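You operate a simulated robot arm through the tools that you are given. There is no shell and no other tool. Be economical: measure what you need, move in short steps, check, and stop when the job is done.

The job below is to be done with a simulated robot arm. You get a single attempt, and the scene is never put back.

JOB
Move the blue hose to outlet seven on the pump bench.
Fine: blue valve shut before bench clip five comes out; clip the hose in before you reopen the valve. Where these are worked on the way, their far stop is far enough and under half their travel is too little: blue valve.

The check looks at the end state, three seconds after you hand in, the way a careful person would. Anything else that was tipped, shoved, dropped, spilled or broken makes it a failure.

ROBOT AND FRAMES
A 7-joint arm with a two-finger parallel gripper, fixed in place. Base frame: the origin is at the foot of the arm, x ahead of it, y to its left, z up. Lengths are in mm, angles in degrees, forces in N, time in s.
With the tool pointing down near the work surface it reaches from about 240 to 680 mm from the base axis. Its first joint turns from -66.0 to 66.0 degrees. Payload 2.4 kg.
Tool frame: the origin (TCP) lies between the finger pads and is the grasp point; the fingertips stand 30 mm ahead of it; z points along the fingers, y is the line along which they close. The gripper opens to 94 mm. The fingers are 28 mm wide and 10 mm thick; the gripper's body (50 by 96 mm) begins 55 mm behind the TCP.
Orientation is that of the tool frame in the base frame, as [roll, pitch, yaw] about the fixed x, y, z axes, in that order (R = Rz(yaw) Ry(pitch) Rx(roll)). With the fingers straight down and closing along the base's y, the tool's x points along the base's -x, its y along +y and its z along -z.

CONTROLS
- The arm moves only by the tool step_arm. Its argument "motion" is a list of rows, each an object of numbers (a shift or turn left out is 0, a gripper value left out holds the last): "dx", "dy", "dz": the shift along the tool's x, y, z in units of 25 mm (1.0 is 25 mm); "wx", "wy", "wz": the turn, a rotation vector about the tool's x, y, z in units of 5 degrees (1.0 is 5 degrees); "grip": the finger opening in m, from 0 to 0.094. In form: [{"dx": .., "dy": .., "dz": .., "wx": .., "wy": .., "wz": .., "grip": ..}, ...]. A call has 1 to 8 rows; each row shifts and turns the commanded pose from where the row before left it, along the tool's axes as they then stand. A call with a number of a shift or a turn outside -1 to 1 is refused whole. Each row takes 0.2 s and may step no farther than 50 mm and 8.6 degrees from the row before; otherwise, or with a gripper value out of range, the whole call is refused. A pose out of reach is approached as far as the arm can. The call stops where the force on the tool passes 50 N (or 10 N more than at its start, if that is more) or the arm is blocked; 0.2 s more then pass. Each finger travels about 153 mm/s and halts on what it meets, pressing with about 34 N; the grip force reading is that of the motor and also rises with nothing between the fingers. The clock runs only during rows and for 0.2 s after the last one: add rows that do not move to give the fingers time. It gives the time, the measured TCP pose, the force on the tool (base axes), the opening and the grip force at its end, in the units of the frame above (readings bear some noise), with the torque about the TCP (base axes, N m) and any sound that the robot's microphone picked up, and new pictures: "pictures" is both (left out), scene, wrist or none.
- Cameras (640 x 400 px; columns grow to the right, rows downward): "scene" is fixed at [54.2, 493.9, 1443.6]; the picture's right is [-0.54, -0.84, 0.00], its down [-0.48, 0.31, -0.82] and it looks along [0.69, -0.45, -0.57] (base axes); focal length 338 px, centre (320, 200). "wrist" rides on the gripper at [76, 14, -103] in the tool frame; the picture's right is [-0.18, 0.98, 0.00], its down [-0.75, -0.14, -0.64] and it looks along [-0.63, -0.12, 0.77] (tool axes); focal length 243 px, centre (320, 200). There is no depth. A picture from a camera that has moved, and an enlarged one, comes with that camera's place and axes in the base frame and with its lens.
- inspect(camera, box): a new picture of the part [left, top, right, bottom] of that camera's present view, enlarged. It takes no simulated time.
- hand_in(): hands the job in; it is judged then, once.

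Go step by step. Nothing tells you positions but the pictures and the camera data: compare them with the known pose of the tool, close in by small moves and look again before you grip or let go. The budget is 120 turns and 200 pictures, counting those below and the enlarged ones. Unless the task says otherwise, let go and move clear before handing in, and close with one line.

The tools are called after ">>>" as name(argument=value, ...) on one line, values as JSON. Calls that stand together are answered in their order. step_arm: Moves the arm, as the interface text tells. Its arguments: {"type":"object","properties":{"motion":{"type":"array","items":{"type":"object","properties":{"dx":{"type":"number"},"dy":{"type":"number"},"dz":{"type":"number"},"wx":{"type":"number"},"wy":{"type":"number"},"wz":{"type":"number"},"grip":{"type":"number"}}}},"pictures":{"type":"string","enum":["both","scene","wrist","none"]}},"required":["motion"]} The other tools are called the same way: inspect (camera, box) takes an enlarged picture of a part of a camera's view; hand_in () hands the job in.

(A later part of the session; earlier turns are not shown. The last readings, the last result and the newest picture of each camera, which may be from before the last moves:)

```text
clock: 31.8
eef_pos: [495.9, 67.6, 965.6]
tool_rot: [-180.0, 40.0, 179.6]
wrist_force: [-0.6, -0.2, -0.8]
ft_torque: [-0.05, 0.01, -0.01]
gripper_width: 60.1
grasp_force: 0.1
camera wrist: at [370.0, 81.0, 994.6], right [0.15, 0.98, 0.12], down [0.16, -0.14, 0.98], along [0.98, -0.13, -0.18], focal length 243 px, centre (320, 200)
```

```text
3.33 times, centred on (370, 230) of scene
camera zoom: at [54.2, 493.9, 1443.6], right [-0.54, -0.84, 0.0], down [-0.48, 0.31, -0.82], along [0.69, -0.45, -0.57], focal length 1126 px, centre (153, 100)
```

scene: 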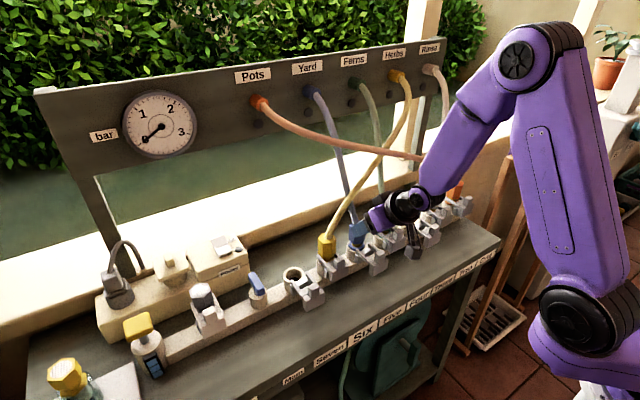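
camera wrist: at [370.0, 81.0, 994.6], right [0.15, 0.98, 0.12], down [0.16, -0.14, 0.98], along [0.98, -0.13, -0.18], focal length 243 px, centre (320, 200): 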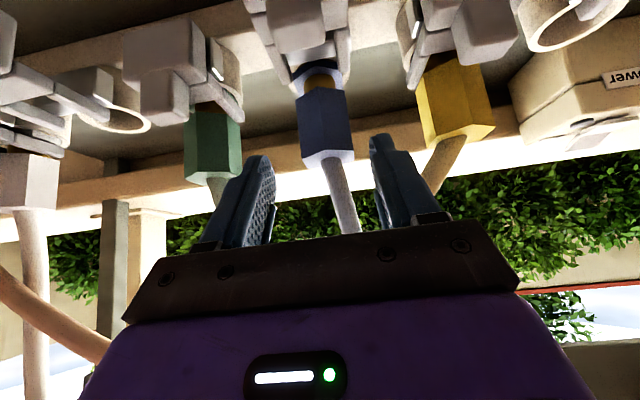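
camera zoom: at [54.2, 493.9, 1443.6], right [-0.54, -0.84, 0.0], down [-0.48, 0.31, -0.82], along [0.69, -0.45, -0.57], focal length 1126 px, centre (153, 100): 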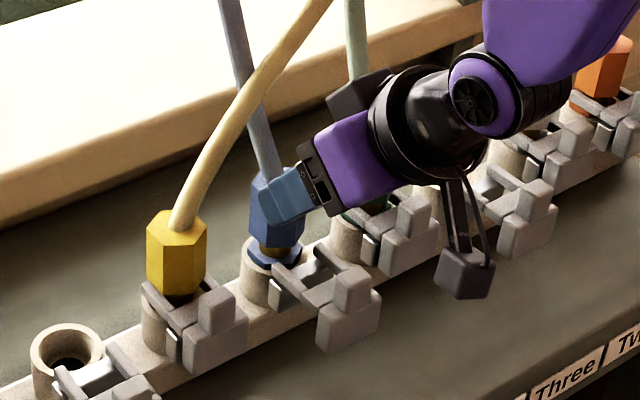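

Plug centred between the fingers. Advancing and gripping.

>>> step_arm(motion=[{"dz": 0.8, "dy": 0.03}, {"dz": 0.8}, {"dz": 0.8}, {}])

>>> inspect(camera="wrist", box=[220, 60, 420, 240])

>>> inspect(camera="scene", box=[300, 170, 440, 290])

```text
clock: 32.8
eef_pos: [535.8, 68.5, 919.3]
tool_rot: [179.9, 39.9, 179.5]
wrist_force: [-0.3, 0.4, 0.2]
ft_torque: [-0.03, -0.01, 0.0]
gripper_width: 60.0
grasp_force: 0.0
camera wrist: at [410.9, 82.8, 949.1], right [0.15, 0.98, 0.12], down [0.16, -0.14, 0.98], along [0.98, -0.13, -0.18], focal length 243 px, centre (320, 200)
```

scene: 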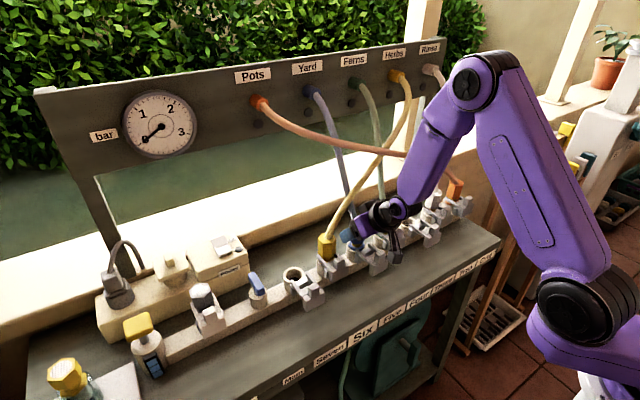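
wrist: 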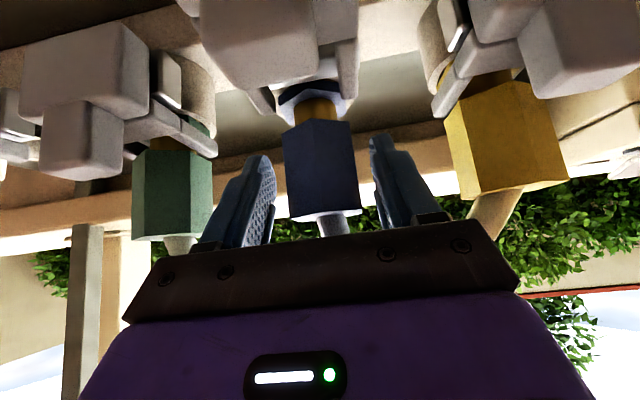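

```text
2.22 times, centred on (320, 150) of wrist
camera zoom: at [410.9, 82.8, 949.1], right [0.15, 0.98, 0.12], down [0.16, -0.14, 0.98], along [0.98, -0.13, -0.18], focal length 539 px, centre (320, 311)
```

zoom: 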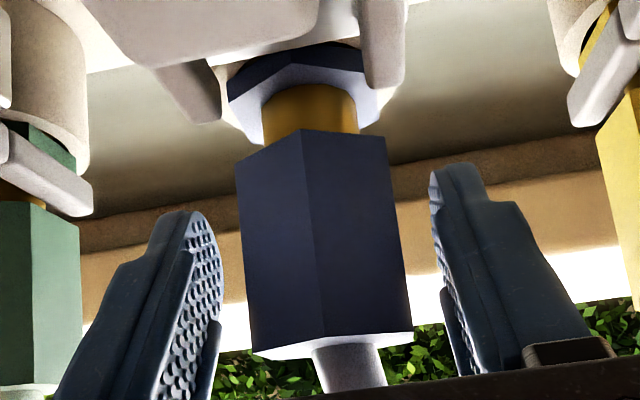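

```text
3.33 times, centred on (370, 230) of scene
camera zoom: at [54.2, 493.9, 1443.6], right [-0.54, -0.84, 0.0], down [-0.48, 0.31, -0.82], along [0.69, -0.45, -0.57], focal length 1126 px, centre (153, 100)
```

zoom: 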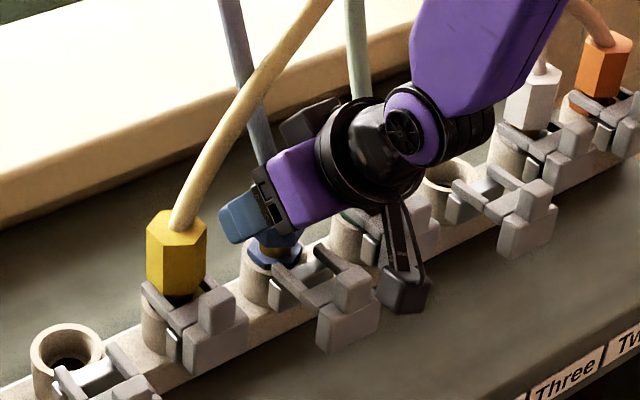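

Good alignment. Closing on the plug.

>>> step_arm(motion=[{"grip": 0.02}, {}, {}], pictures="wrist")

```text
clock: 33.6
eef_pos: [536.5, 67.6, 919.5]
tool_rot: [-180.0, 40.0, 179.5]
wrist_force: [1.1, 1.1, 4.3]
ft_torque: [-0.01, -0.1, 0.01]
gripper_width: 41.2
grasp_force: 33.6
camera wrist: at [410.9, 82.9, 949.4], right [0.15, 0.98, 0.12], down [0.16, -0.14, 0.98], along [0.98, -0.13, -0.18], focal length 243 px, centre (320, 200)
```

wrist: 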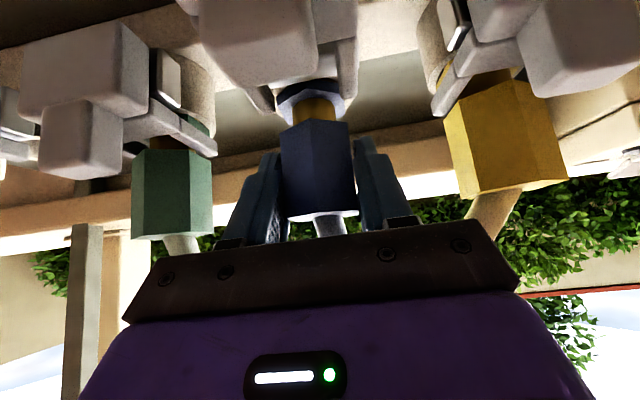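

Gripped at 41 mm with little side force. Lifting straight up slowly.

>>> step_arm(motion=[{"dx": -0.2, "dz": -0.24}, {"dx": -0.2, "dz": -0.24}, {"dx": -0.2, "dz": -0.24}, {}])

>>> inspect(camera="scene", box=[300, 170, 440, 290])

```text
clock: 34.6
eef_pos: [534.8, 69.6, 942.8]
tool_rot: [-180.0, 40.0, 179.5]
wrist_force: [0.2, -0.2, -1.1]
ft_torque: [0.0, 0.03, 0.03]
gripper_width: 41.0
grasp_force: 33.9
camera wrist: at [409.6, 83.2, 971.9], right [0.15, 0.98, 0.12], down [0.16, -0.14, 0.98], along [0.98, -0.13, -0.18], focal length 243 px, centre (320, 200)
```

scene: 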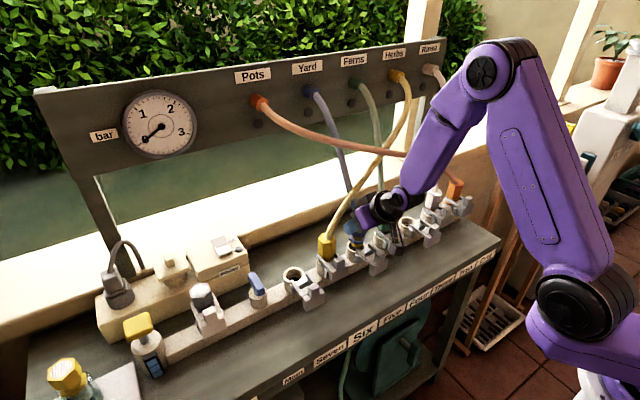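
wrist: 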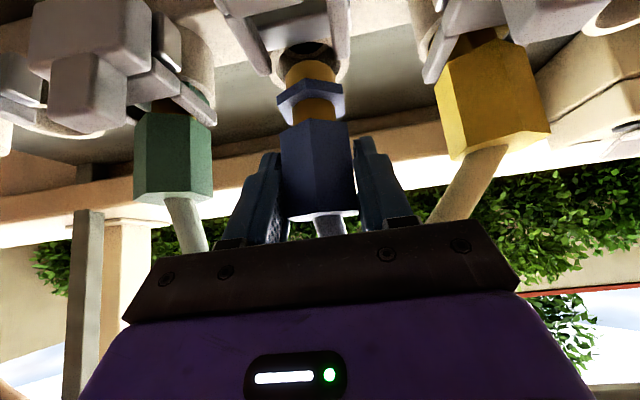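

```text
3.33 times, centred on (370, 230) of scene
camera zoom: at [54.2, 493.9, 1443.6], right [-0.54, -0.84, 0.0], down [-0.48, 0.31, -0.82], along [0.69, -0.45, -0.57], focal length 1126 px, centre (153, 100)
```

zoom: 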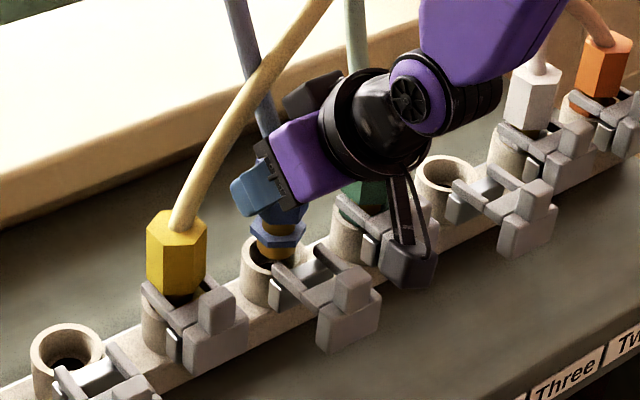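

The spigot is nearly free and the hose gives no noticeable drag. I'll lift a bit more, then draw it back toward the robot before going higher, to keep clear of the yellow hose.

>>> step_arm(motion=[{"dx": -0.2, "dz": -0.24}, {"dx": -0.2, "dz": -0.24}, {"dx": -0.1, "dz": -0.12}, {"dx": 0.6, "dz": -0.5}, {"dx": 0.6, "dz": -0.5}, {}])

```text
clock: 36.0
eef_pos: [492.5, 68.8, 960.4]
tool_rot: [179.9, 40.0, 179.5]
wrist_force: [1.1, -0.9, -2.0]
ft_torque: [0.01, 0.02, -0.02]
gripper_width: 41.0
grasp_force: 34.1
camera wrist: at [368.2, 83.5, 989.8], right [0.15, 0.98, 0.12], down [0.16, -0.14, 0.98], along [0.98, -0.13, -0.18], focal length 243 px, centre (320, 200)
```

scene: 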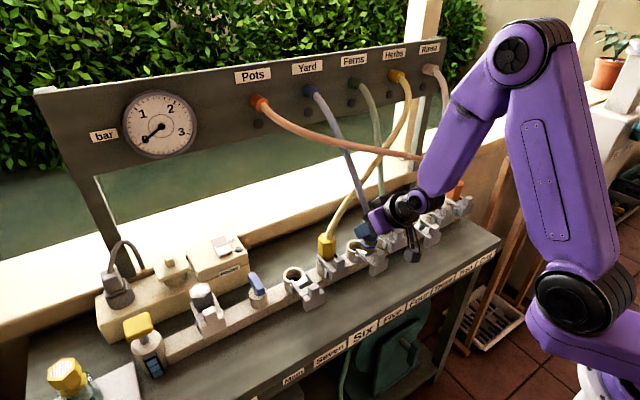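
wrist: 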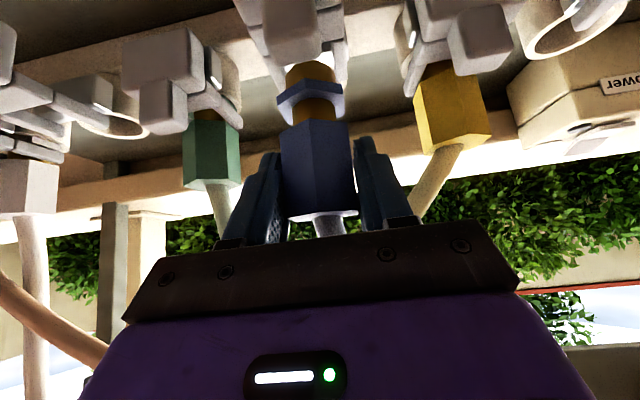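

The blue hose now shows in front of the yellow one. I'll check that and then carry on.

>>> step_arm(motion=[{"dx": 0.2, "dz": -0.9}, {"dx": -0.2, "dz": -0.8}, {}], pictures="none")

>>> inspect(camera="scene", box=[280, 90, 480, 270])

```text
clock: 36.8
eef_pos: [465.7, 69.2, 995.2]
tool_rot: [180.0, 40.0, 179.5]
wrist_force: [-0.5, -0.4, -0.8]
ft_torque: [0.01, 0.01, 0.02]
gripper_width: 41.4
grasp_force: 34.0
```

```text
2.22 times, centred on (380, 180) of scene
camera zoom: at [54.2, 493.9, 1443.6], right [-0.54, -0.84, 0.0], down [-0.48, 0.31, -0.82], along [0.69, -0.45, -0.57], focal length 751 px, centre (187, 244)
```

zoom: 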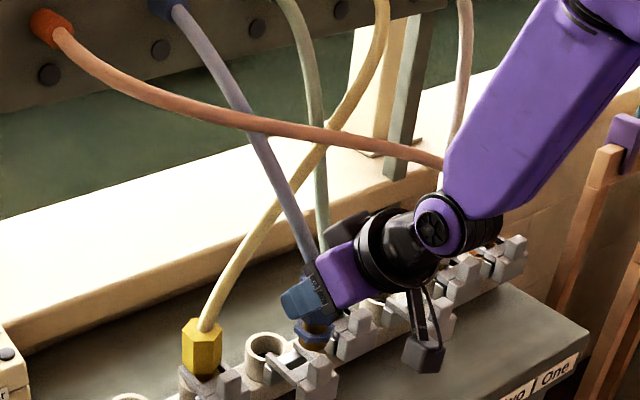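

The hoses cross without drag and blue lies on top. Moving left to in front of outlet seven.

>>> step_arm(motion=[{"dy": 0.9}, {"dy": 0.9}, {"dy": 0.9}, {"dy": 0.9}, {"dy": 0.9}, {"dy": 0.9}, {"dy": 0.9}, {"dy": 0.9}])

>>> inspect(camera="wrist", box=[220, 0, 420, 240])

>>> inspect(camera="scene", box=[240, 170, 400, 320])

```text
clock: 38.6
eef_pos: [468.6, 249.6, 994.5]
tool_rot: [-179.9, 40.0, 179.4]
wrist_force: [0.1, 0.1, -1.5]
ft_torque: [-0.01, 0.01, 0.02]
gripper_width: 41.1
grasp_force: 34.3
camera wrist: at [343.4, 263.7, 1023.1], right [0.15, 0.98, 0.12], down [0.16, -0.14, 0.98], along [0.98, -0.13, -0.18], focal length 243 px, centre (320, 200)
```

scene: 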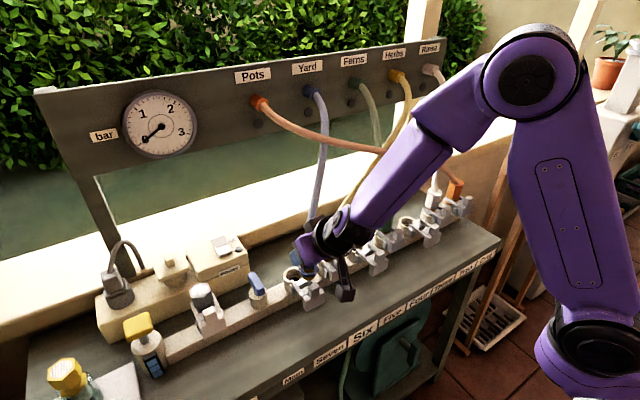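
wrist: 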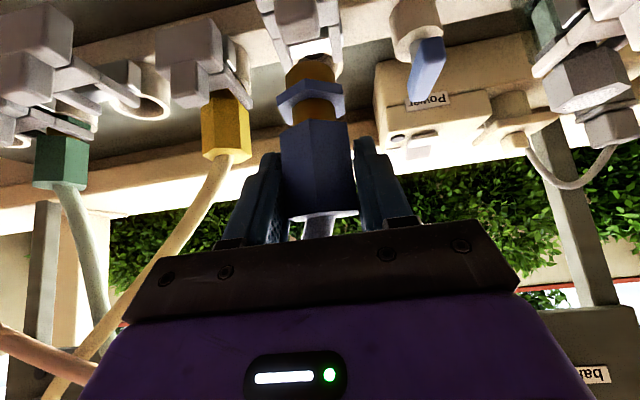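

```text
1.67 times, centred on (320, 120) of wrist
camera zoom: at [343.4, 263.7, 1023.1], right [0.15, 0.98, 0.12], down [0.16, -0.14, 0.98], along [0.98, -0.13, -0.18], focal length 404 px, centre (320, 333)
```

zoom: 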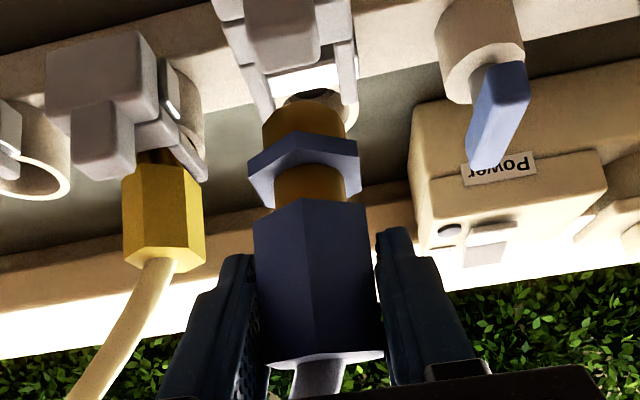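

```text
2.67 times, centred on (320, 245) of scene
camera zoom: at [54.2, 494.0, 1443.6], right [-0.54, -0.84, 0.0], down [-0.48, 0.31, -0.82], along [0.69, -0.45, -0.57], focal length 901 px, centre (320, 80)
```

zoom: 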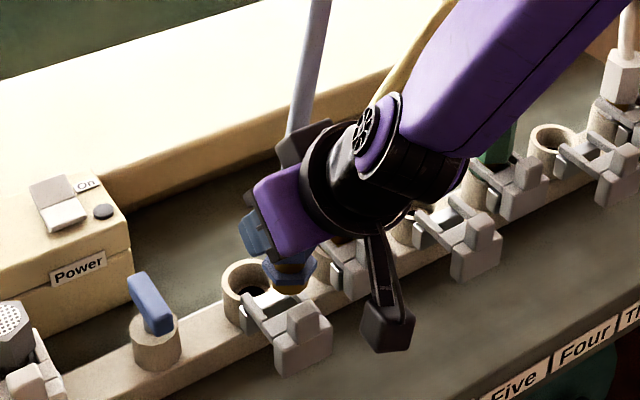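

I'll move forward over outlet seven at height, then lower part way for a check against the earlier reference view at five.

>>> step_arm(motion=[{"dx": -0.68, "dz": 0.57}, {"dx": -0.68, "dz": 0.57}, {"dx": -0.66, "dz": 0.55}, {"dx": 0.4, "dz": 0.47}, {"dx": 0.4, "dz": 0.47}, {}])

>>> inspect(camera="wrist", box=[220, 0, 420, 120])

>>> inspect(camera="scene", box=[240, 190, 380, 320])

```text
clock: 40.0
eef_pos: [535.8, 248.6, 961.7]
tool_rot: [180.0, 39.9, 179.5]
wrist_force: [0.6, -0.3, -0.9]
ft_torque: [-0.01, -0.03, -0.04]
gripper_width: 41.0
grasp_force: 33.5
camera wrist: at [409.4, 263.3, 992.1], right [0.15, 0.98, 0.12], down [0.16, -0.14, 0.98], along [0.98, -0.13, -0.18], focal length 243 px, centre (320, 200)
```

scene: 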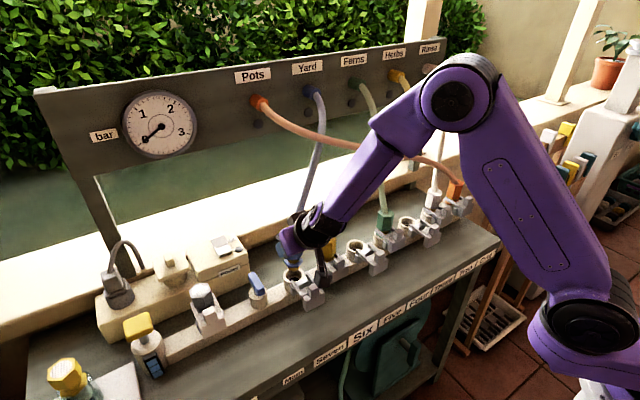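
wrist: 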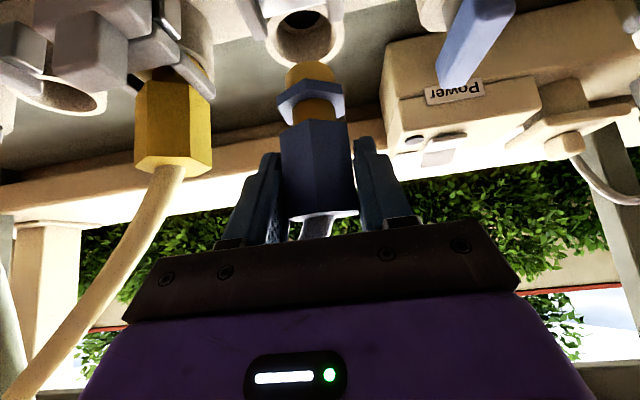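

```text
3.20 times, centred on (320, 60) of wrist
camera zoom: at [409.4, 263.3, 992.1], right [0.15, 0.98, 0.12], down [0.16, -0.14, 0.98], along [0.98, -0.13, -0.18], focal length 776 px, centre (320, 648)
```

zoom: 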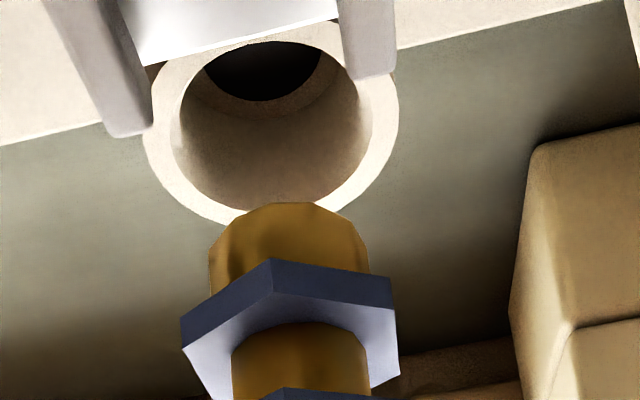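

```text
3.08 times, centred on (310, 255) of scene
camera zoom: at [54.2, 494.0, 1443.6], right [-0.54, -0.84, 0.0], down [-0.48, 0.31, -0.82], along [0.69, -0.45, -0.57], focal length 1039 px, centre (351, 31)
```

zoom: 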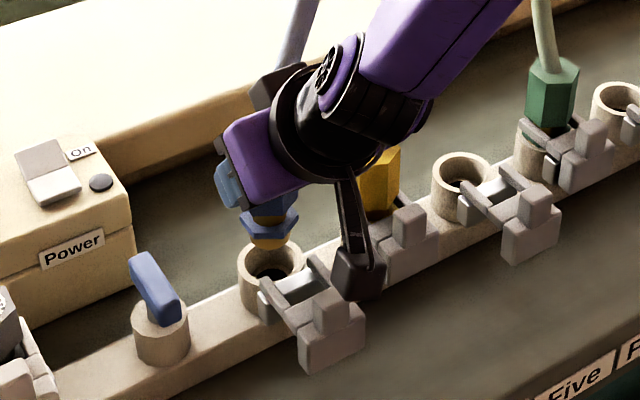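

Spigot and hole line up within about 1 mm in y. I'll lower to the reference height (z≈943) and compare.

>>> step_arm(motion=[{"dx": 0.2, "dz": 0.24, "dy": -0.03}, {"dx": 0.2, "dz": 0.24}, {}], pictures="none")

>>> inspect(camera="wrist", box=[220, 0, 420, 120])

>>> inspect(camera="scene", box=[270, 220, 350, 300])

```text
clock: 40.8
eef_pos: [534.5, 248.0, 946.6]
tool_rot: [-180.0, 40.0, 179.4]
wrist_force: [-1.3, -0.6, -1.8]
ft_torque: [-0.01, 0.03, 0.04]
gripper_width: 41.5
grasp_force: 34.2
```

```text
3.20 times, centred on (320, 60) of wrist
camera zoom: at [409.8, 262.4, 975.8], right [0.15, 0.98, 0.12], down [0.16, -0.14, 0.98], along [0.98, -0.13, -0.18], focal length 776 px, centre (320, 648)
```

zoom: 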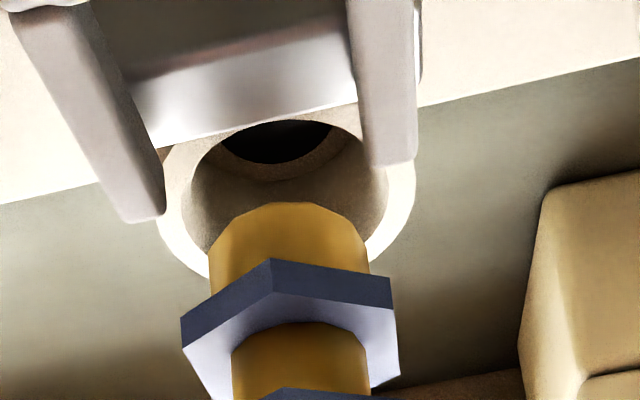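

```text
5.00 times, centred on (310, 260) of scene
camera zoom: at [54.2, 494.0, 1443.6], right [-0.54, -0.84, 0.0], down [-0.48, 0.31, -0.82], along [0.69, -0.45, -0.57], focal length 1689 px, centre (370, -100)
```

zoom: 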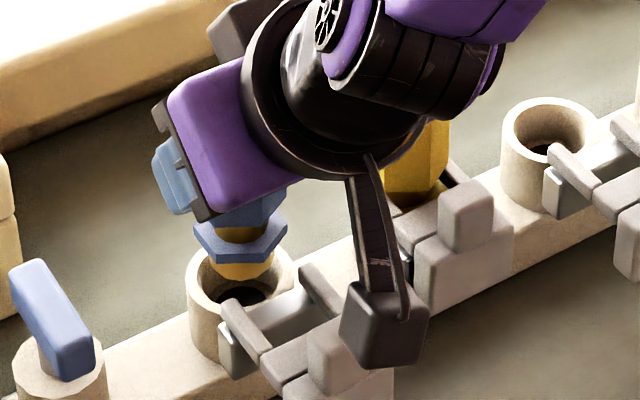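

It matches the reference view at five closely. Lowering gently into the outlet.

>>> step_arm(motion=[{"dx": 0.1, "dz": 0.123}, {"dx": 0.1, "dz": 0.123}, {"dx": 0.1, "dz": 0.123}, {}])

>>> inspect(camera="scene", box=[270, 220, 350, 300])

```text
clock: 41.8
eef_pos: [535.4, 247.7, 935.0]
tool_rot: [-180.0, 40.1, 179.4]
wrist_force: [-0.2, 0.5, -1.3]
ft_torque: [-0.01, 0.01, -0.01]
gripper_width: 41.2
grasp_force: 33.7
camera wrist: at [410.8, 262.1, 964.5], right [0.15, 0.98, 0.12], down [0.16, -0.14, 0.98], along [0.98, -0.13, -0.18], focal length 243 px, centre (320, 200)
```

scene: 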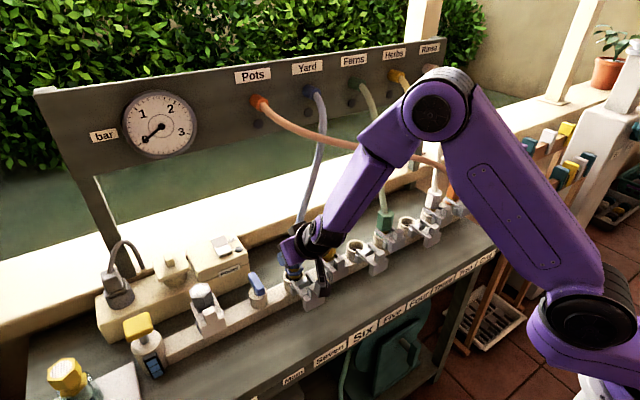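
wrist: 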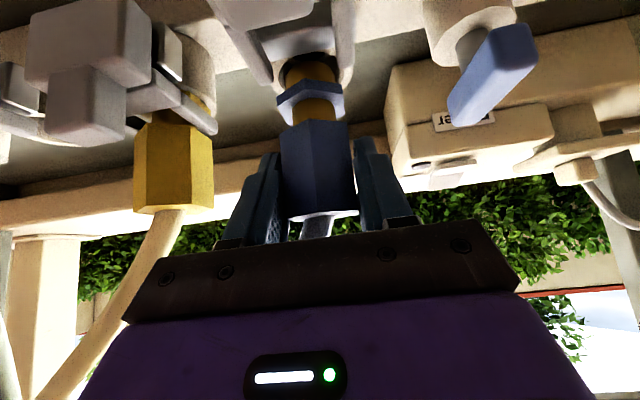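

```text
5.00 times, centred on (310, 260) of scene
camera zoom: at [54.2, 494.0, 1443.6], right [-0.54, -0.84, 0.0], down [-0.48, 0.31, -0.82], along [0.69, -0.45, -0.57], focal length 1689 px, centre (370, -100)
```

zoom: 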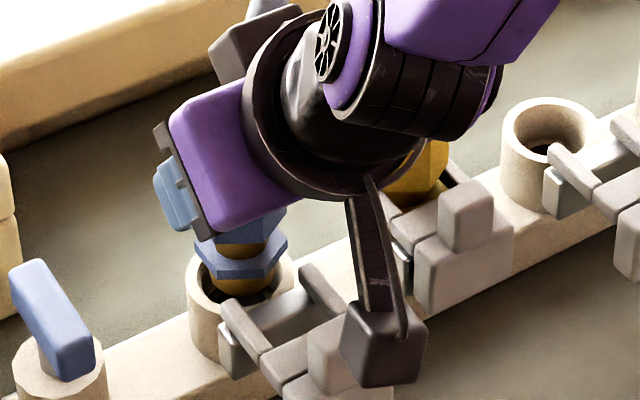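

The spigot is entering cleanly with no contact force. Continuing down to the seated height (z≈919.5).

>>> step_arm(motion=[{"dx": 0.1, "dz": 0.123}, {"dx": 0.1, "dz": 0.123}, {"dx": 0.1, "dz": 0.123}, {"dx": 0.07, "dz": 0.086}, {}])

>>> inspect(camera="scene", box=[270, 220, 350, 300])

>>> inspect(camera="wrist", box=[220, 0, 420, 120])

```text
clock: 43.0
eef_pos: [534.4, 247.9, 922.2]
tool_rot: [-180.0, 40.0, 179.5]
wrist_force: [0.4, 0.1, -1.2]
ft_torque: [-0.02, -0.04, 0.0]
gripper_width: 41.3
grasp_force: 33.5
camera wrist: at [410.6, 262.3, 951.0], right [0.15, 0.98, 0.12], down [0.16, -0.14, 0.98], along [0.98, -0.13, -0.18], focal length 243 px, centre (320, 200)
```

scene: 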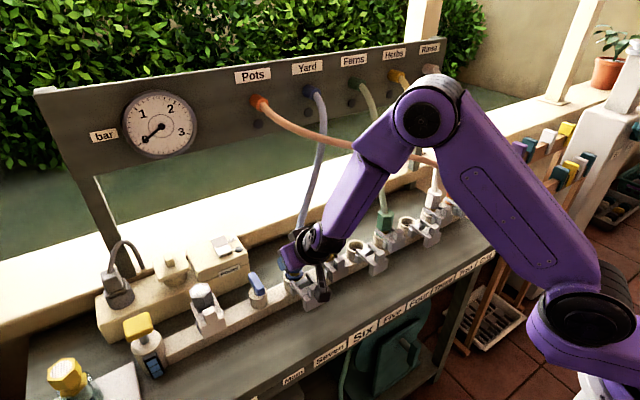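
wrist: 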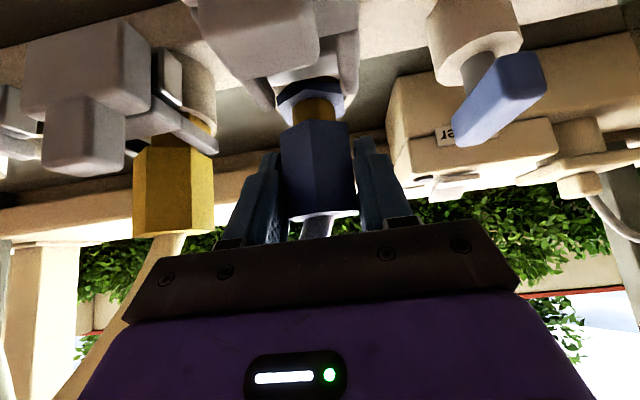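

```text
5.00 times, centred on (310, 260) of scene
camera zoom: at [54.2, 494.0, 1443.6], right [-0.54, -0.84, 0.0], down [-0.48, 0.31, -0.82], along [0.69, -0.45, -0.57], focal length 1689 px, centre (370, -100)
```

zoom: 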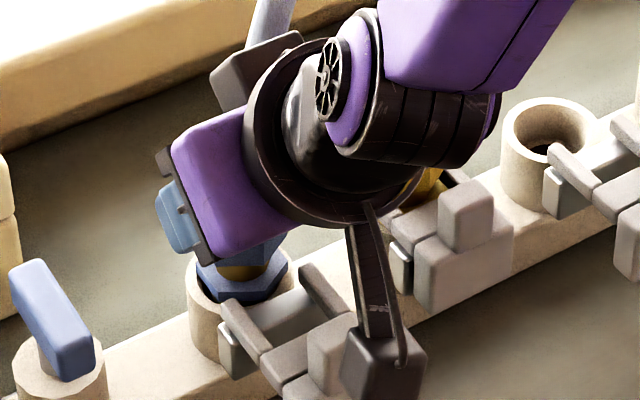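

```text
3.20 times, centred on (320, 60) of wrist
camera zoom: at [410.6, 262.3, 951.0], right [0.15, 0.98, 0.12], down [0.16, -0.14, 0.98], along [0.98, -0.13, -0.18], focal length 776 px, centre (320, 648)
```

zoom: 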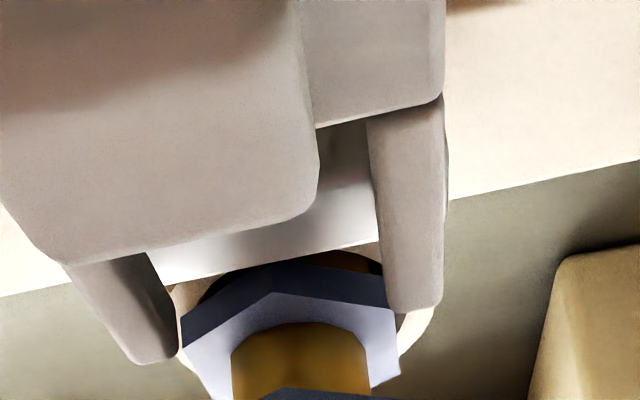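

About 2–3 mm remain. Lowering until it just touches bottom.

>>> step_arm(motion=[{"dx": 0.04, "dz": 0.05}, {"dx": 0.04, "dz": 0.05}, {}], pictures="none")

```text
clock: 43.8
eef_pos: [537.1, 249.9, 920.2]
tool_rot: [179.9, 40.3, 179.5]
wrist_force: [-1.9, 1.6, 16.2]
ft_torque: [-0.16, 0.28, -0.05]
gripper_width: 41.1
grasp_force: 34.3
```

Seated, with 16 N of contact at the same height as in outlet five. Releasing and backing out along the tool axis.

>>> step_arm(motion=[{"grip": 0.062}, {}, {"dz": -0.8}, {"dz": -0.8}, {"dz": -0.8}, {"dz": -0.8}, {}])

>>> inspect(camera="scene", box=[250, 190, 390, 310])

>>> inspect(camera="wrist", box=[220, 0, 420, 160])

```text
clock: 45.4
eef_pos: [485.0, 249.0, 979.8]
tool_rot: [-180.0, 40.0, 179.5]
wrist_force: [-0.1, -0.2, 0.2]
ft_torque: [0.01, 0.0, 0.0]
gripper_width: 62.3
grasp_force: 0.0
camera wrist: at [359.2, 263.6, 1009.4], right [0.15, 0.98, 0.12], down [0.16, -0.14, 0.98], along [0.98, -0.13, -0.18], focal length 243 px, centre (320, 200)
```

scene: 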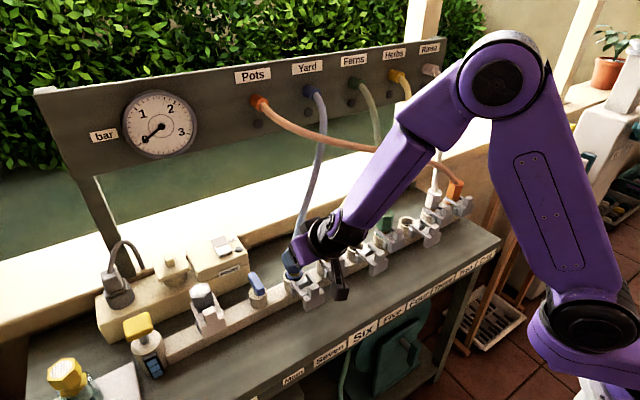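
wrist: 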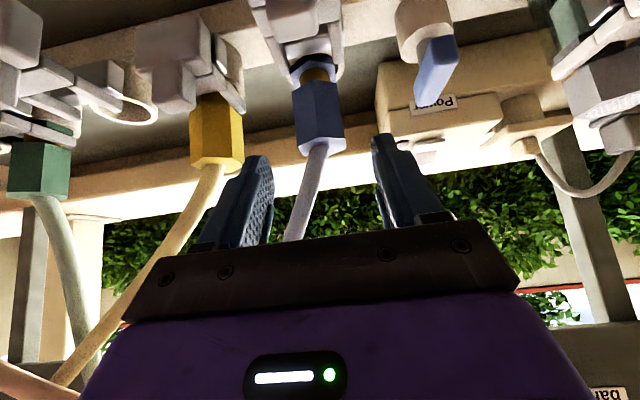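

```text
3.33 times, centred on (320, 250) of scene
camera zoom: at [54.2, 493.9, 1443.6], right [-0.54, -0.84, 0.0], down [-0.48, 0.31, -0.82], along [0.69, -0.45, -0.57], focal length 1126 px, centre (320, 33)
```

zoom: 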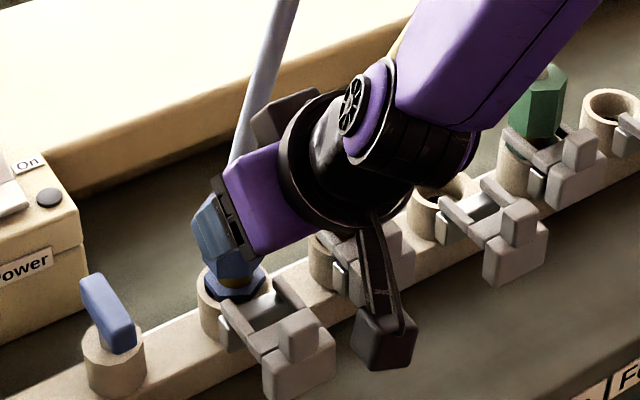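

```text
2.50 times, centred on (320, 80) of wrist
camera zoom: at [359.2, 263.6, 1009.4], right [0.15, 0.98, 0.12], down [0.16, -0.14, 0.98], along [0.98, -0.13, -0.18], focal length 606 px, centre (320, 500)
```

zoom: 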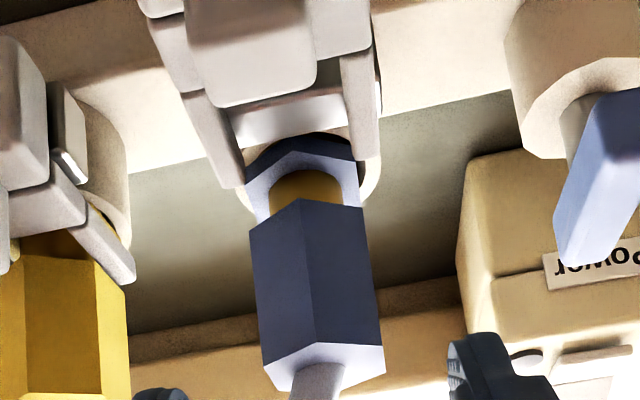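

The blue plug sits in seven just as it did in five. Next I'll go to clip seven's tab (30° tilt) and push it home.

>>> step_arm(motion=[{"wy": 1, "grip": 0.05}, {"wy": 1}, {"dx": 0.82, "dz": -0.21}, {"dx": 0.82, "dz": -0.21}, {"dx": 0.82, "dz": -0.21}, {}])

>>> inspect(camera="wrist", box=[220, 60, 420, 200])

```text
clock: 46.8
eef_pos: [423.2, 250.3, 961.9]
tool_rot: [-179.9, 30.0, 179.5]
wrist_force: [0.1, 0.5, 1.0]
ft_torque: [0.01, 0.01, -0.01]
gripper_width: 50.2
grasp_force: 0.1
camera wrist: at [305.5, 264.8, 1013.7], right [0.17, 0.98, 0.09], down [0.33, -0.14, 0.93], along [0.93, -0.13, -0.35], focal length 243 px, centre (320, 200)
```

scene: 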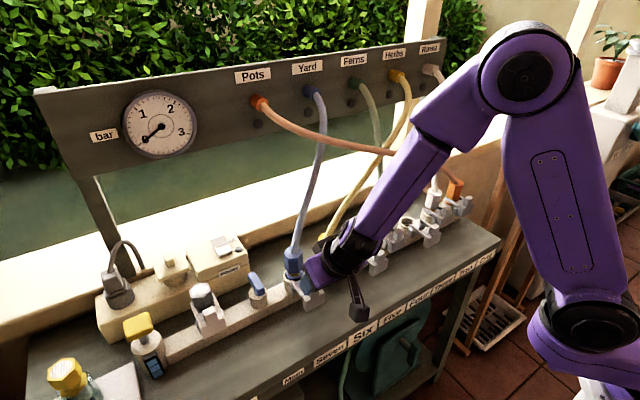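
wrist: 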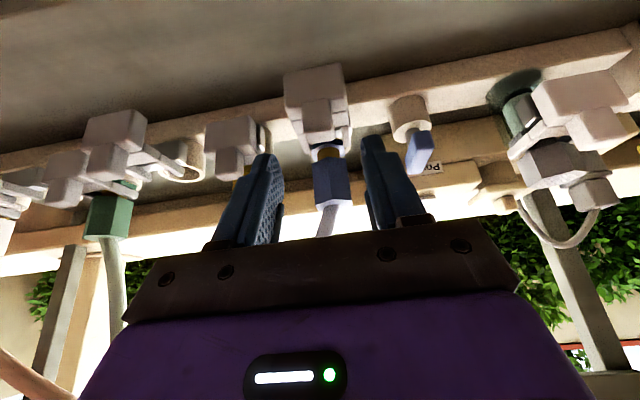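

```text
2.86 times, centred on (320, 130) of wrist
camera zoom: at [305.5, 264.8, 1013.7], right [0.17, 0.98, 0.09], down [0.33, -0.14, 0.93], along [0.93, -0.13, -0.35], focal length 693 px, centre (320, 400)
```

zoom: 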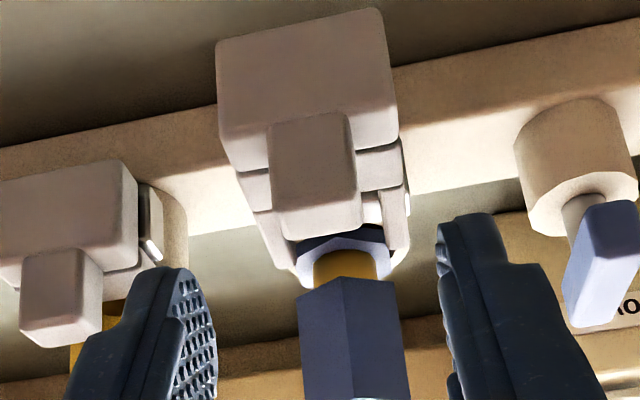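

The tab front is at about [452, 248.5], as expected. I'll advance and grip it.

>>> step_arm(motion=[{"dz": 0.65, "dy": -0.05}, {"dz": 0.65}, {"dz": 0.62}, {"grip": 0.0}, {}, {}])

```text
clock: 48.2
eef_pos: [446.6, 250.3, 922.0]
tool_rot: [-179.9, 30.0, 179.7]
wrist_force: [3.0, 14.4, -6.8]
ft_torque: [0.26, -0.78, 0.31]
gripper_width: 21.5
grasp_force: 45.0
camera wrist: at [328.3, 264.0, 972.5], right [0.16, 0.98, 0.09], down [0.33, -0.14, 0.93], along [0.93, -0.12, -0.35], focal length 243 px, centre (320, 200)
```

scene: 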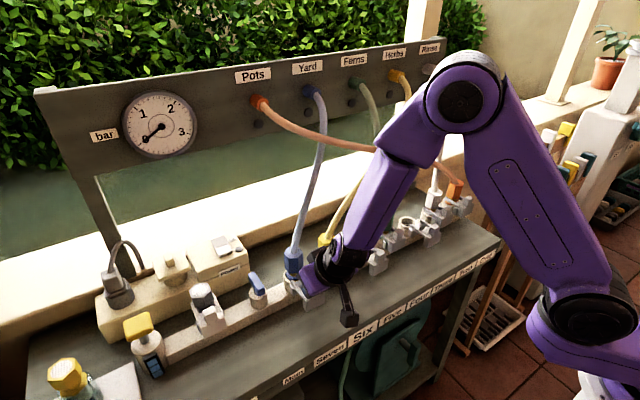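
wrist: 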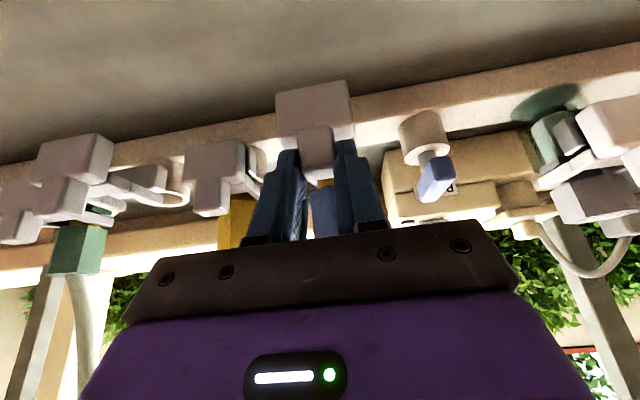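

Tab seven is gripped. Pushing it forward toward the outlet.

>>> step_arm(motion=[{"dx": -0.17, "dz": 0.1}, {"dx": -0.17, "dz": 0.1}, {"dx": -0.17, "dz": 0.1}, {"dx": -0.17, "dz": 0.1}, {"dx": -0.17, "dz": 0.1}, {"dx": -0.17, "dz": 0.1}, {}], pictures="wrist")

>>> inspect(camera="scene", box=[250, 190, 390, 310])

```text
clock: 49.8
eef_pos: [477.3, 250.9, 921.9]
tool_rot: [179.9, 30.3, 179.5]
wrist_force: [0.1, 21.4, 24.7]
ft_torque: [0.33, -0.4, 0.48]
gripper_width: 21.4
grasp_force: 45.7
camera wrist: at [358.6, 264.1, 971.7], right [0.17, 0.98, 0.1], down [0.33, -0.15, 0.93], along [0.93, -0.12, -0.34], focal length 243 px, centre (320, 200)
```

wrist: 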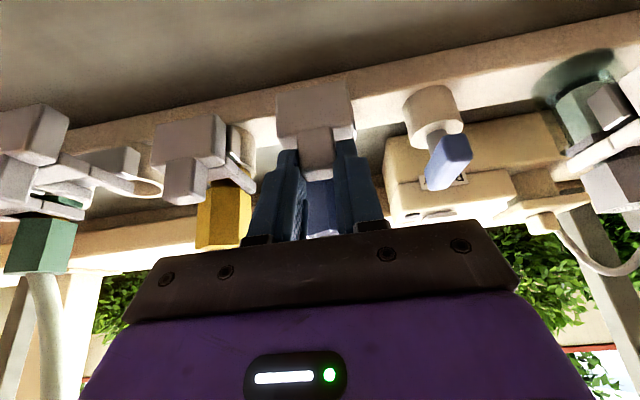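

```text
3.33 times, centred on (320, 250) of scene
camera zoom: at [53.8, 494.3, 1443.5], right [-0.54, -0.84, 0.0], down [-0.48, 0.31, -0.82], along [0.69, -0.45, -0.57], focal length 1126 px, centre (320, 33)
```

zoom: 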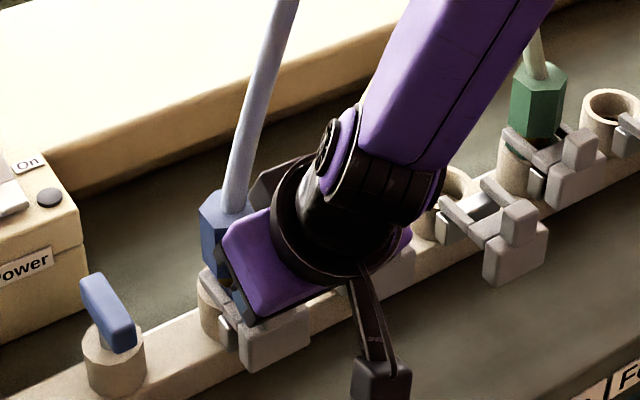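

Nearly home. I'll push the last few millimetres to the stop.

>>> step_arm(motion=[{"dx": -0.12, "dz": 0.05}, {"dx": -0.12, "dz": 0.06}, {}], pictures="none")

```text
clock: 50.6
eef_pos: [481.3, 250.0, 922.3]
tool_rot: [179.9, 29.9, 179.7]
wrist_force: [0.1, 24.4, 8.8]
ft_torque: [0.51, -0.19, 0.2]
gripper_width: 21.6
grasp_force: 45.0
```

>>> step_arm(motion=[{"dx": -0.12, "dz": 0.06}, {"dx": -0.12, "dz": 0.07}, {}], pictures="none")

>>> inspect(camera="scene", box=[250, 190, 390, 310])

```text
clock: 51.4
eef_pos: [484.1, 251.0, 920.1]
tool_rot: [179.8, 29.6, 179.9]
wrist_force: [-29.9, 12.0, 15.8]
ft_torque: [0.19, 0.42, 0.14]
gripper_width: 21.7
grasp_force: 45.2
```

```text
3.33 times, centred on (320, 250) of scene
camera zoom: at [53.1, 494.1, 1443.6], right [-0.54, -0.84, 0.0], down [-0.47, 0.31, -0.82], along [0.69, -0.45, -0.57], focal length 1126 px, centre (320, 33)
```

zoom: 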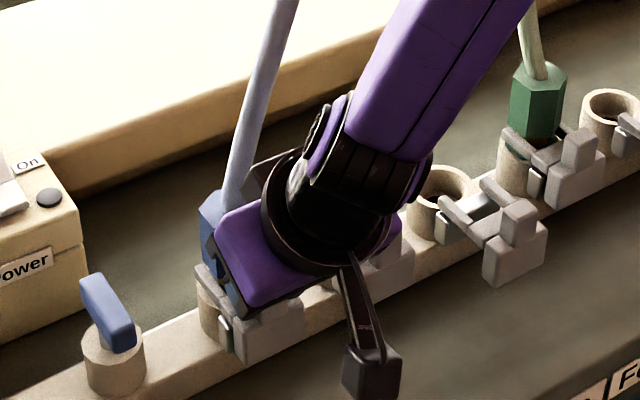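

30 N resistance means the clip is at its inner stop. Releasing and backing off to verify.

>>> step_arm(motion=[{"dx": 0.06, "dz": -0.03}, {"grip": 0.05}, {}, {"dz": -0.9}, {"dz": -0.9}, {"dz": -0.9}, {"dz": -0.5}, {}], pictures="none")

>>> inspect(camera="scene", box=[250, 190, 390, 310])

>>> inspect(camera="wrist", box=[120, 40, 480, 240])

```text
clock: 53.2
eef_pos: [445.4, 245.6, 991.1]
tool_rot: [-180.0, 30.0, 179.5]
wrist_force: [-0.1, 0.1, 0.5]
ft_torque: [0.02, 0.01, -0.01]
gripper_width: 50.0
grasp_force: 0.1
```

```text
3.33 times, centred on (320, 250) of scene
camera zoom: at [54.2, 493.9, 1443.6], right [-0.54, -0.84, 0.0], down [-0.48, 0.31, -0.82], along [0.69, -0.45, -0.57], focal length 1126 px, centre (320, 33)
```

zoom: 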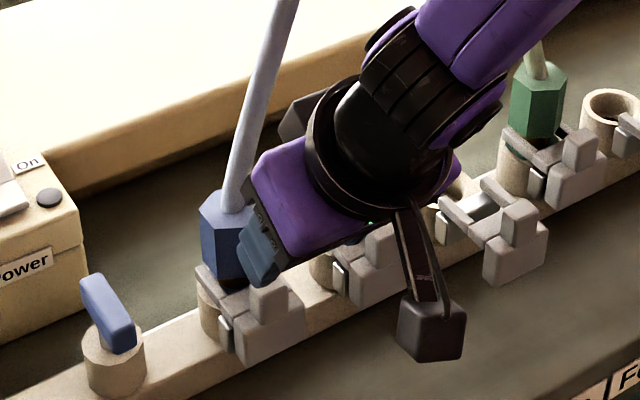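

```text
1.78 times, centred on (300, 140) of wrist
camera zoom: at [328.3, 260.4, 1041.2], right [0.17, 0.98, 0.09], down [0.33, -0.14, 0.93], along [0.93, -0.13, -0.35], focal length 431 px, centre (356, 307)
```

zoom: 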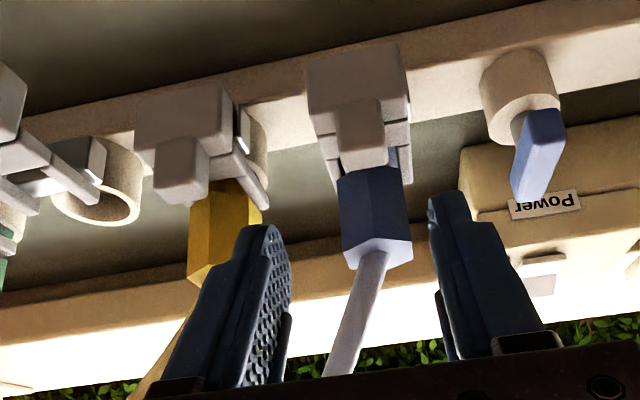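

Clip seven is now home, matching clip six, so the hose is clipped in. Next I'll straighten the tool, turn to yaw 90 and go reopen the valve.

>>> step_arm(motion=[{"dz": -0.8, "grip": 0.08}, {"wy": 1}, {"wy": 1}, {"wy": 1}, {"wy": 1}, {"wy": 1}, {"wy": 1}, {}], pictures="none")

>>> step_arm(motion=[{"dy": 0.95}, {"dy": 0.95}, {"dy": 0.95}, {"dy": 0.95}, {"wz": 1}, {"wz": 1}, {"wz": 1}, {"wz": 1}], pictures="none")

>>> step_arm(motion=[{"wz": 1}, {"wz": 1}, {"wz": 1}, {"wz": 1}, {"wz": 1}, {"wz": 1}, {"wz": 1}, {"wz": 1}], pictures="none")

>>> step_arm(motion=[{"wz": 1}, {"wz": 1}, {"wz": 1}, {"wz": 1}, {"wz": 1}, {"wz": 1}, {}])

```text
clock: 55.0
eef_pos: [428.5, 248.8, 1005.5]
tool_rot: [179.9, 13.6, 179.4]
wrist_force: [0.0, 0.7, -0.7]
ft_torque: [-0.01, 0.0, -0.01]
gripper_width: 79.9
grasp_force: 0.2
out of reach, approached as far as the arm can: row 5, 6, 7
```

```text
clock: 56.8
eef_pos: [430.9, 343.0, 1007.5]
tool_rot: [175.2, 13.0, 158.9]
wrist_force: [0.0, 0.9, 0.1]
ft_torque: [0.02, -0.02, 0.02]
gripper_width: 80.0
grasp_force: 0.1
```

```text
clock: 58.6
eef_pos: [430.5, 346.0, 1006.6]
tool_rot: [168.1, 6.9, 118.7]
wrist_force: [0.1, 0.0, 1.1]
ft_torque: [-0.03, 0.01, 0.01]
gripper_width: 80.1
grasp_force: 0.0
```

```text
clock: 60.2
eef_pos: [430.2, 344.5, 1006.7]
tool_rot: [166.2, 0.0, 89.4]
wrist_force: [0.6, -0.6, 0.9]
ft_torque: [0.02, 0.0, 0.0]
gripper_width: 80.1
grasp_force: 0.1
camera wrist: at [419.4, 419.5, 1108.9], right [0.95, -0.19, 0.23], down [-0.3, -0.75, 0.59], along [0.06, -0.63, -0.77], focal length 243 px, centre (320, 200)
```

scene: 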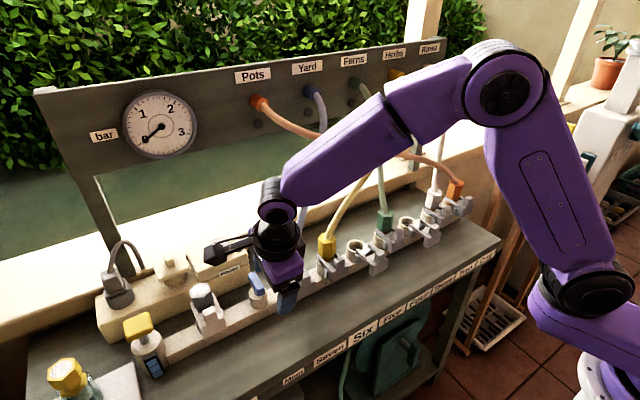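
wrist: 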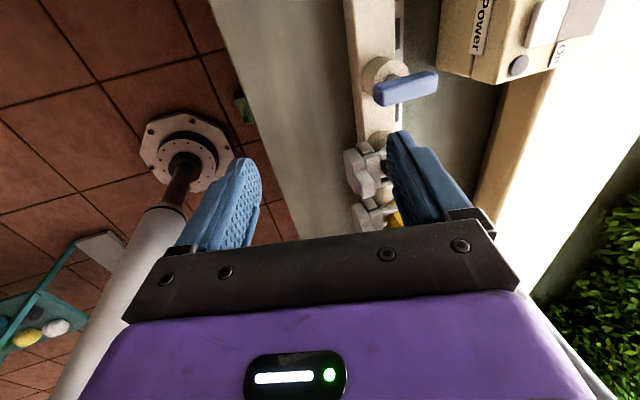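

The tool still leans about 14°, since the arm hit a limit while straightening. I'll correct that now.

>>> step_arm(motion=[{"wx": 0.9}, {"wx": 0.9}, {"wx": 0.9}, {}], pictures="none")

```text
clock: 61.2
eef_pos: [430.6, 344.3, 1005.7]
tool_rot: [166.3, 0.0, 89.5]
wrist_force: [-0.3, 0.2, -0.6]
ft_torque: [-0.01, 0.0, -0.02]
gripper_width: 79.9
grasp_force: 0.0
out of reach, approached as far as the arm can: row 1, 2, 3
```

A joint limit blocks straightening this close in. I'll move out over the valve, where vertical was reachable before, and then straighten.

>>> step_arm(motion=[{"dy": 0.84, "dz": 0.2}, {"dy": 0.84, "dz": 0.2}, {"dy": 0.84, "dz": 0.2}, {"dy": 0.84, "dz": 0.2}, {"dy": 0.7, "dz": 0.2}, {}], pictures="none")

>>> step_arm(motion=[{"wx": 0.9}, {"wx": 0.9}, {"wx": 0.9}, {}])

```text
clock: 62.6
eef_pos: [455.5, 325.3, 999.1]
tool_rot: [165.9, 0.1, 89.4]
wrist_force: [0.1, -1.0, -0.1]
ft_torque: [0.03, 0.03, -0.01]
gripper_width: 79.9
grasp_force: 0.1
out of reach, approached as far as the arm can: row 1, 2, 3, 4, 5
```

```text
clock: 63.6
eef_pos: [455.7, 324.6, 998.2]
tool_rot: [166.1, 0.1, 89.4]
wrist_force: [0.3, 0.4, -0.4]
ft_torque: [0.01, 0.01, -0.04]
gripper_width: 79.9
grasp_force: 0.0
out of reach, approached as far as the arm can: row 1, 2, 3
camera wrist: at [444.5, 401.1, 1101.3], right [0.95, -0.19, 0.24], down [-0.3, -0.75, 0.59], along [0.07, -0.63, -0.77], focal length 243 px, centre (320, 200)
```

scene: 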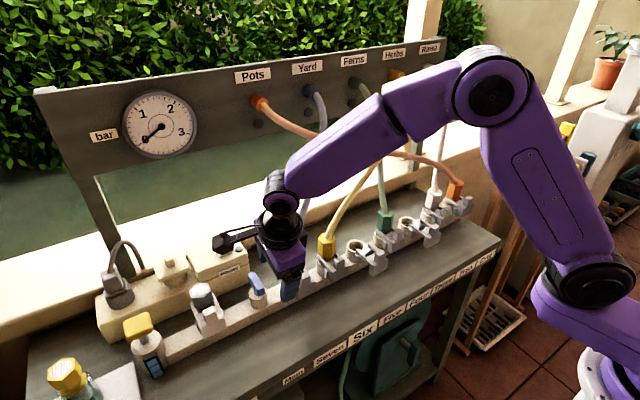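
wrist: 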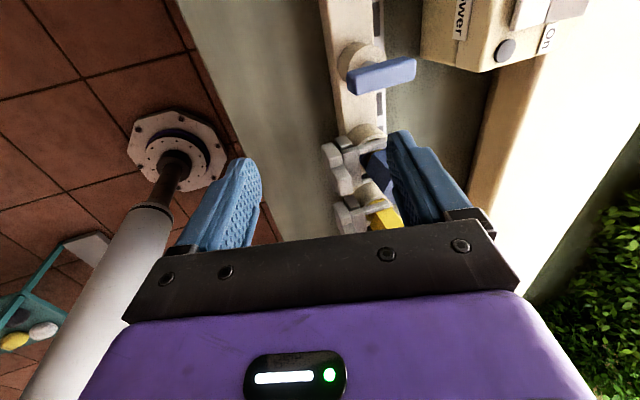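

Still limited; the arm's elbow posture seems to have drifted. I'll raise the tool to free up the joints.

>>> step_arm(motion=[{"dz": -0.9, "dy": 0.2}, {"dz": -0.9, "dy": 0.2}, {"dz": -0.9, "dy": 0.2}, {"dz": -0.9, "dy": 0.2}, {}], pictures="none")

>>> step_arm(motion=[{"wx": 0.9}, {"wx": 0.9}, {"wx": 0.9}, {}], pictures="none")

```text
clock: 64.8
eef_pos: [444.0, 323.1, 1021.9]
tool_rot: [165.6, 0.4, 89.5]
wrist_force: [0.4, -0.4, -0.6]
ft_torque: [-0.01, -0.01, 0.02]
gripper_width: 80.1
grasp_force: 0.1
out of reach, approached as far as the arm can: row 1, 2, 3, 4
```

```text
clock: 65.8
eef_pos: [444.9, 324.0, 1020.7]
tool_rot: [165.5, 0.3, 89.5]
wrist_force: [-0.1, 0.1, 1.1]
ft_torque: [-0.01, 0.01, -0.01]
gripper_width: 79.9
grasp_force: 0.0
out of reach, approached as far as the arm can: row 1, 2, 3
```

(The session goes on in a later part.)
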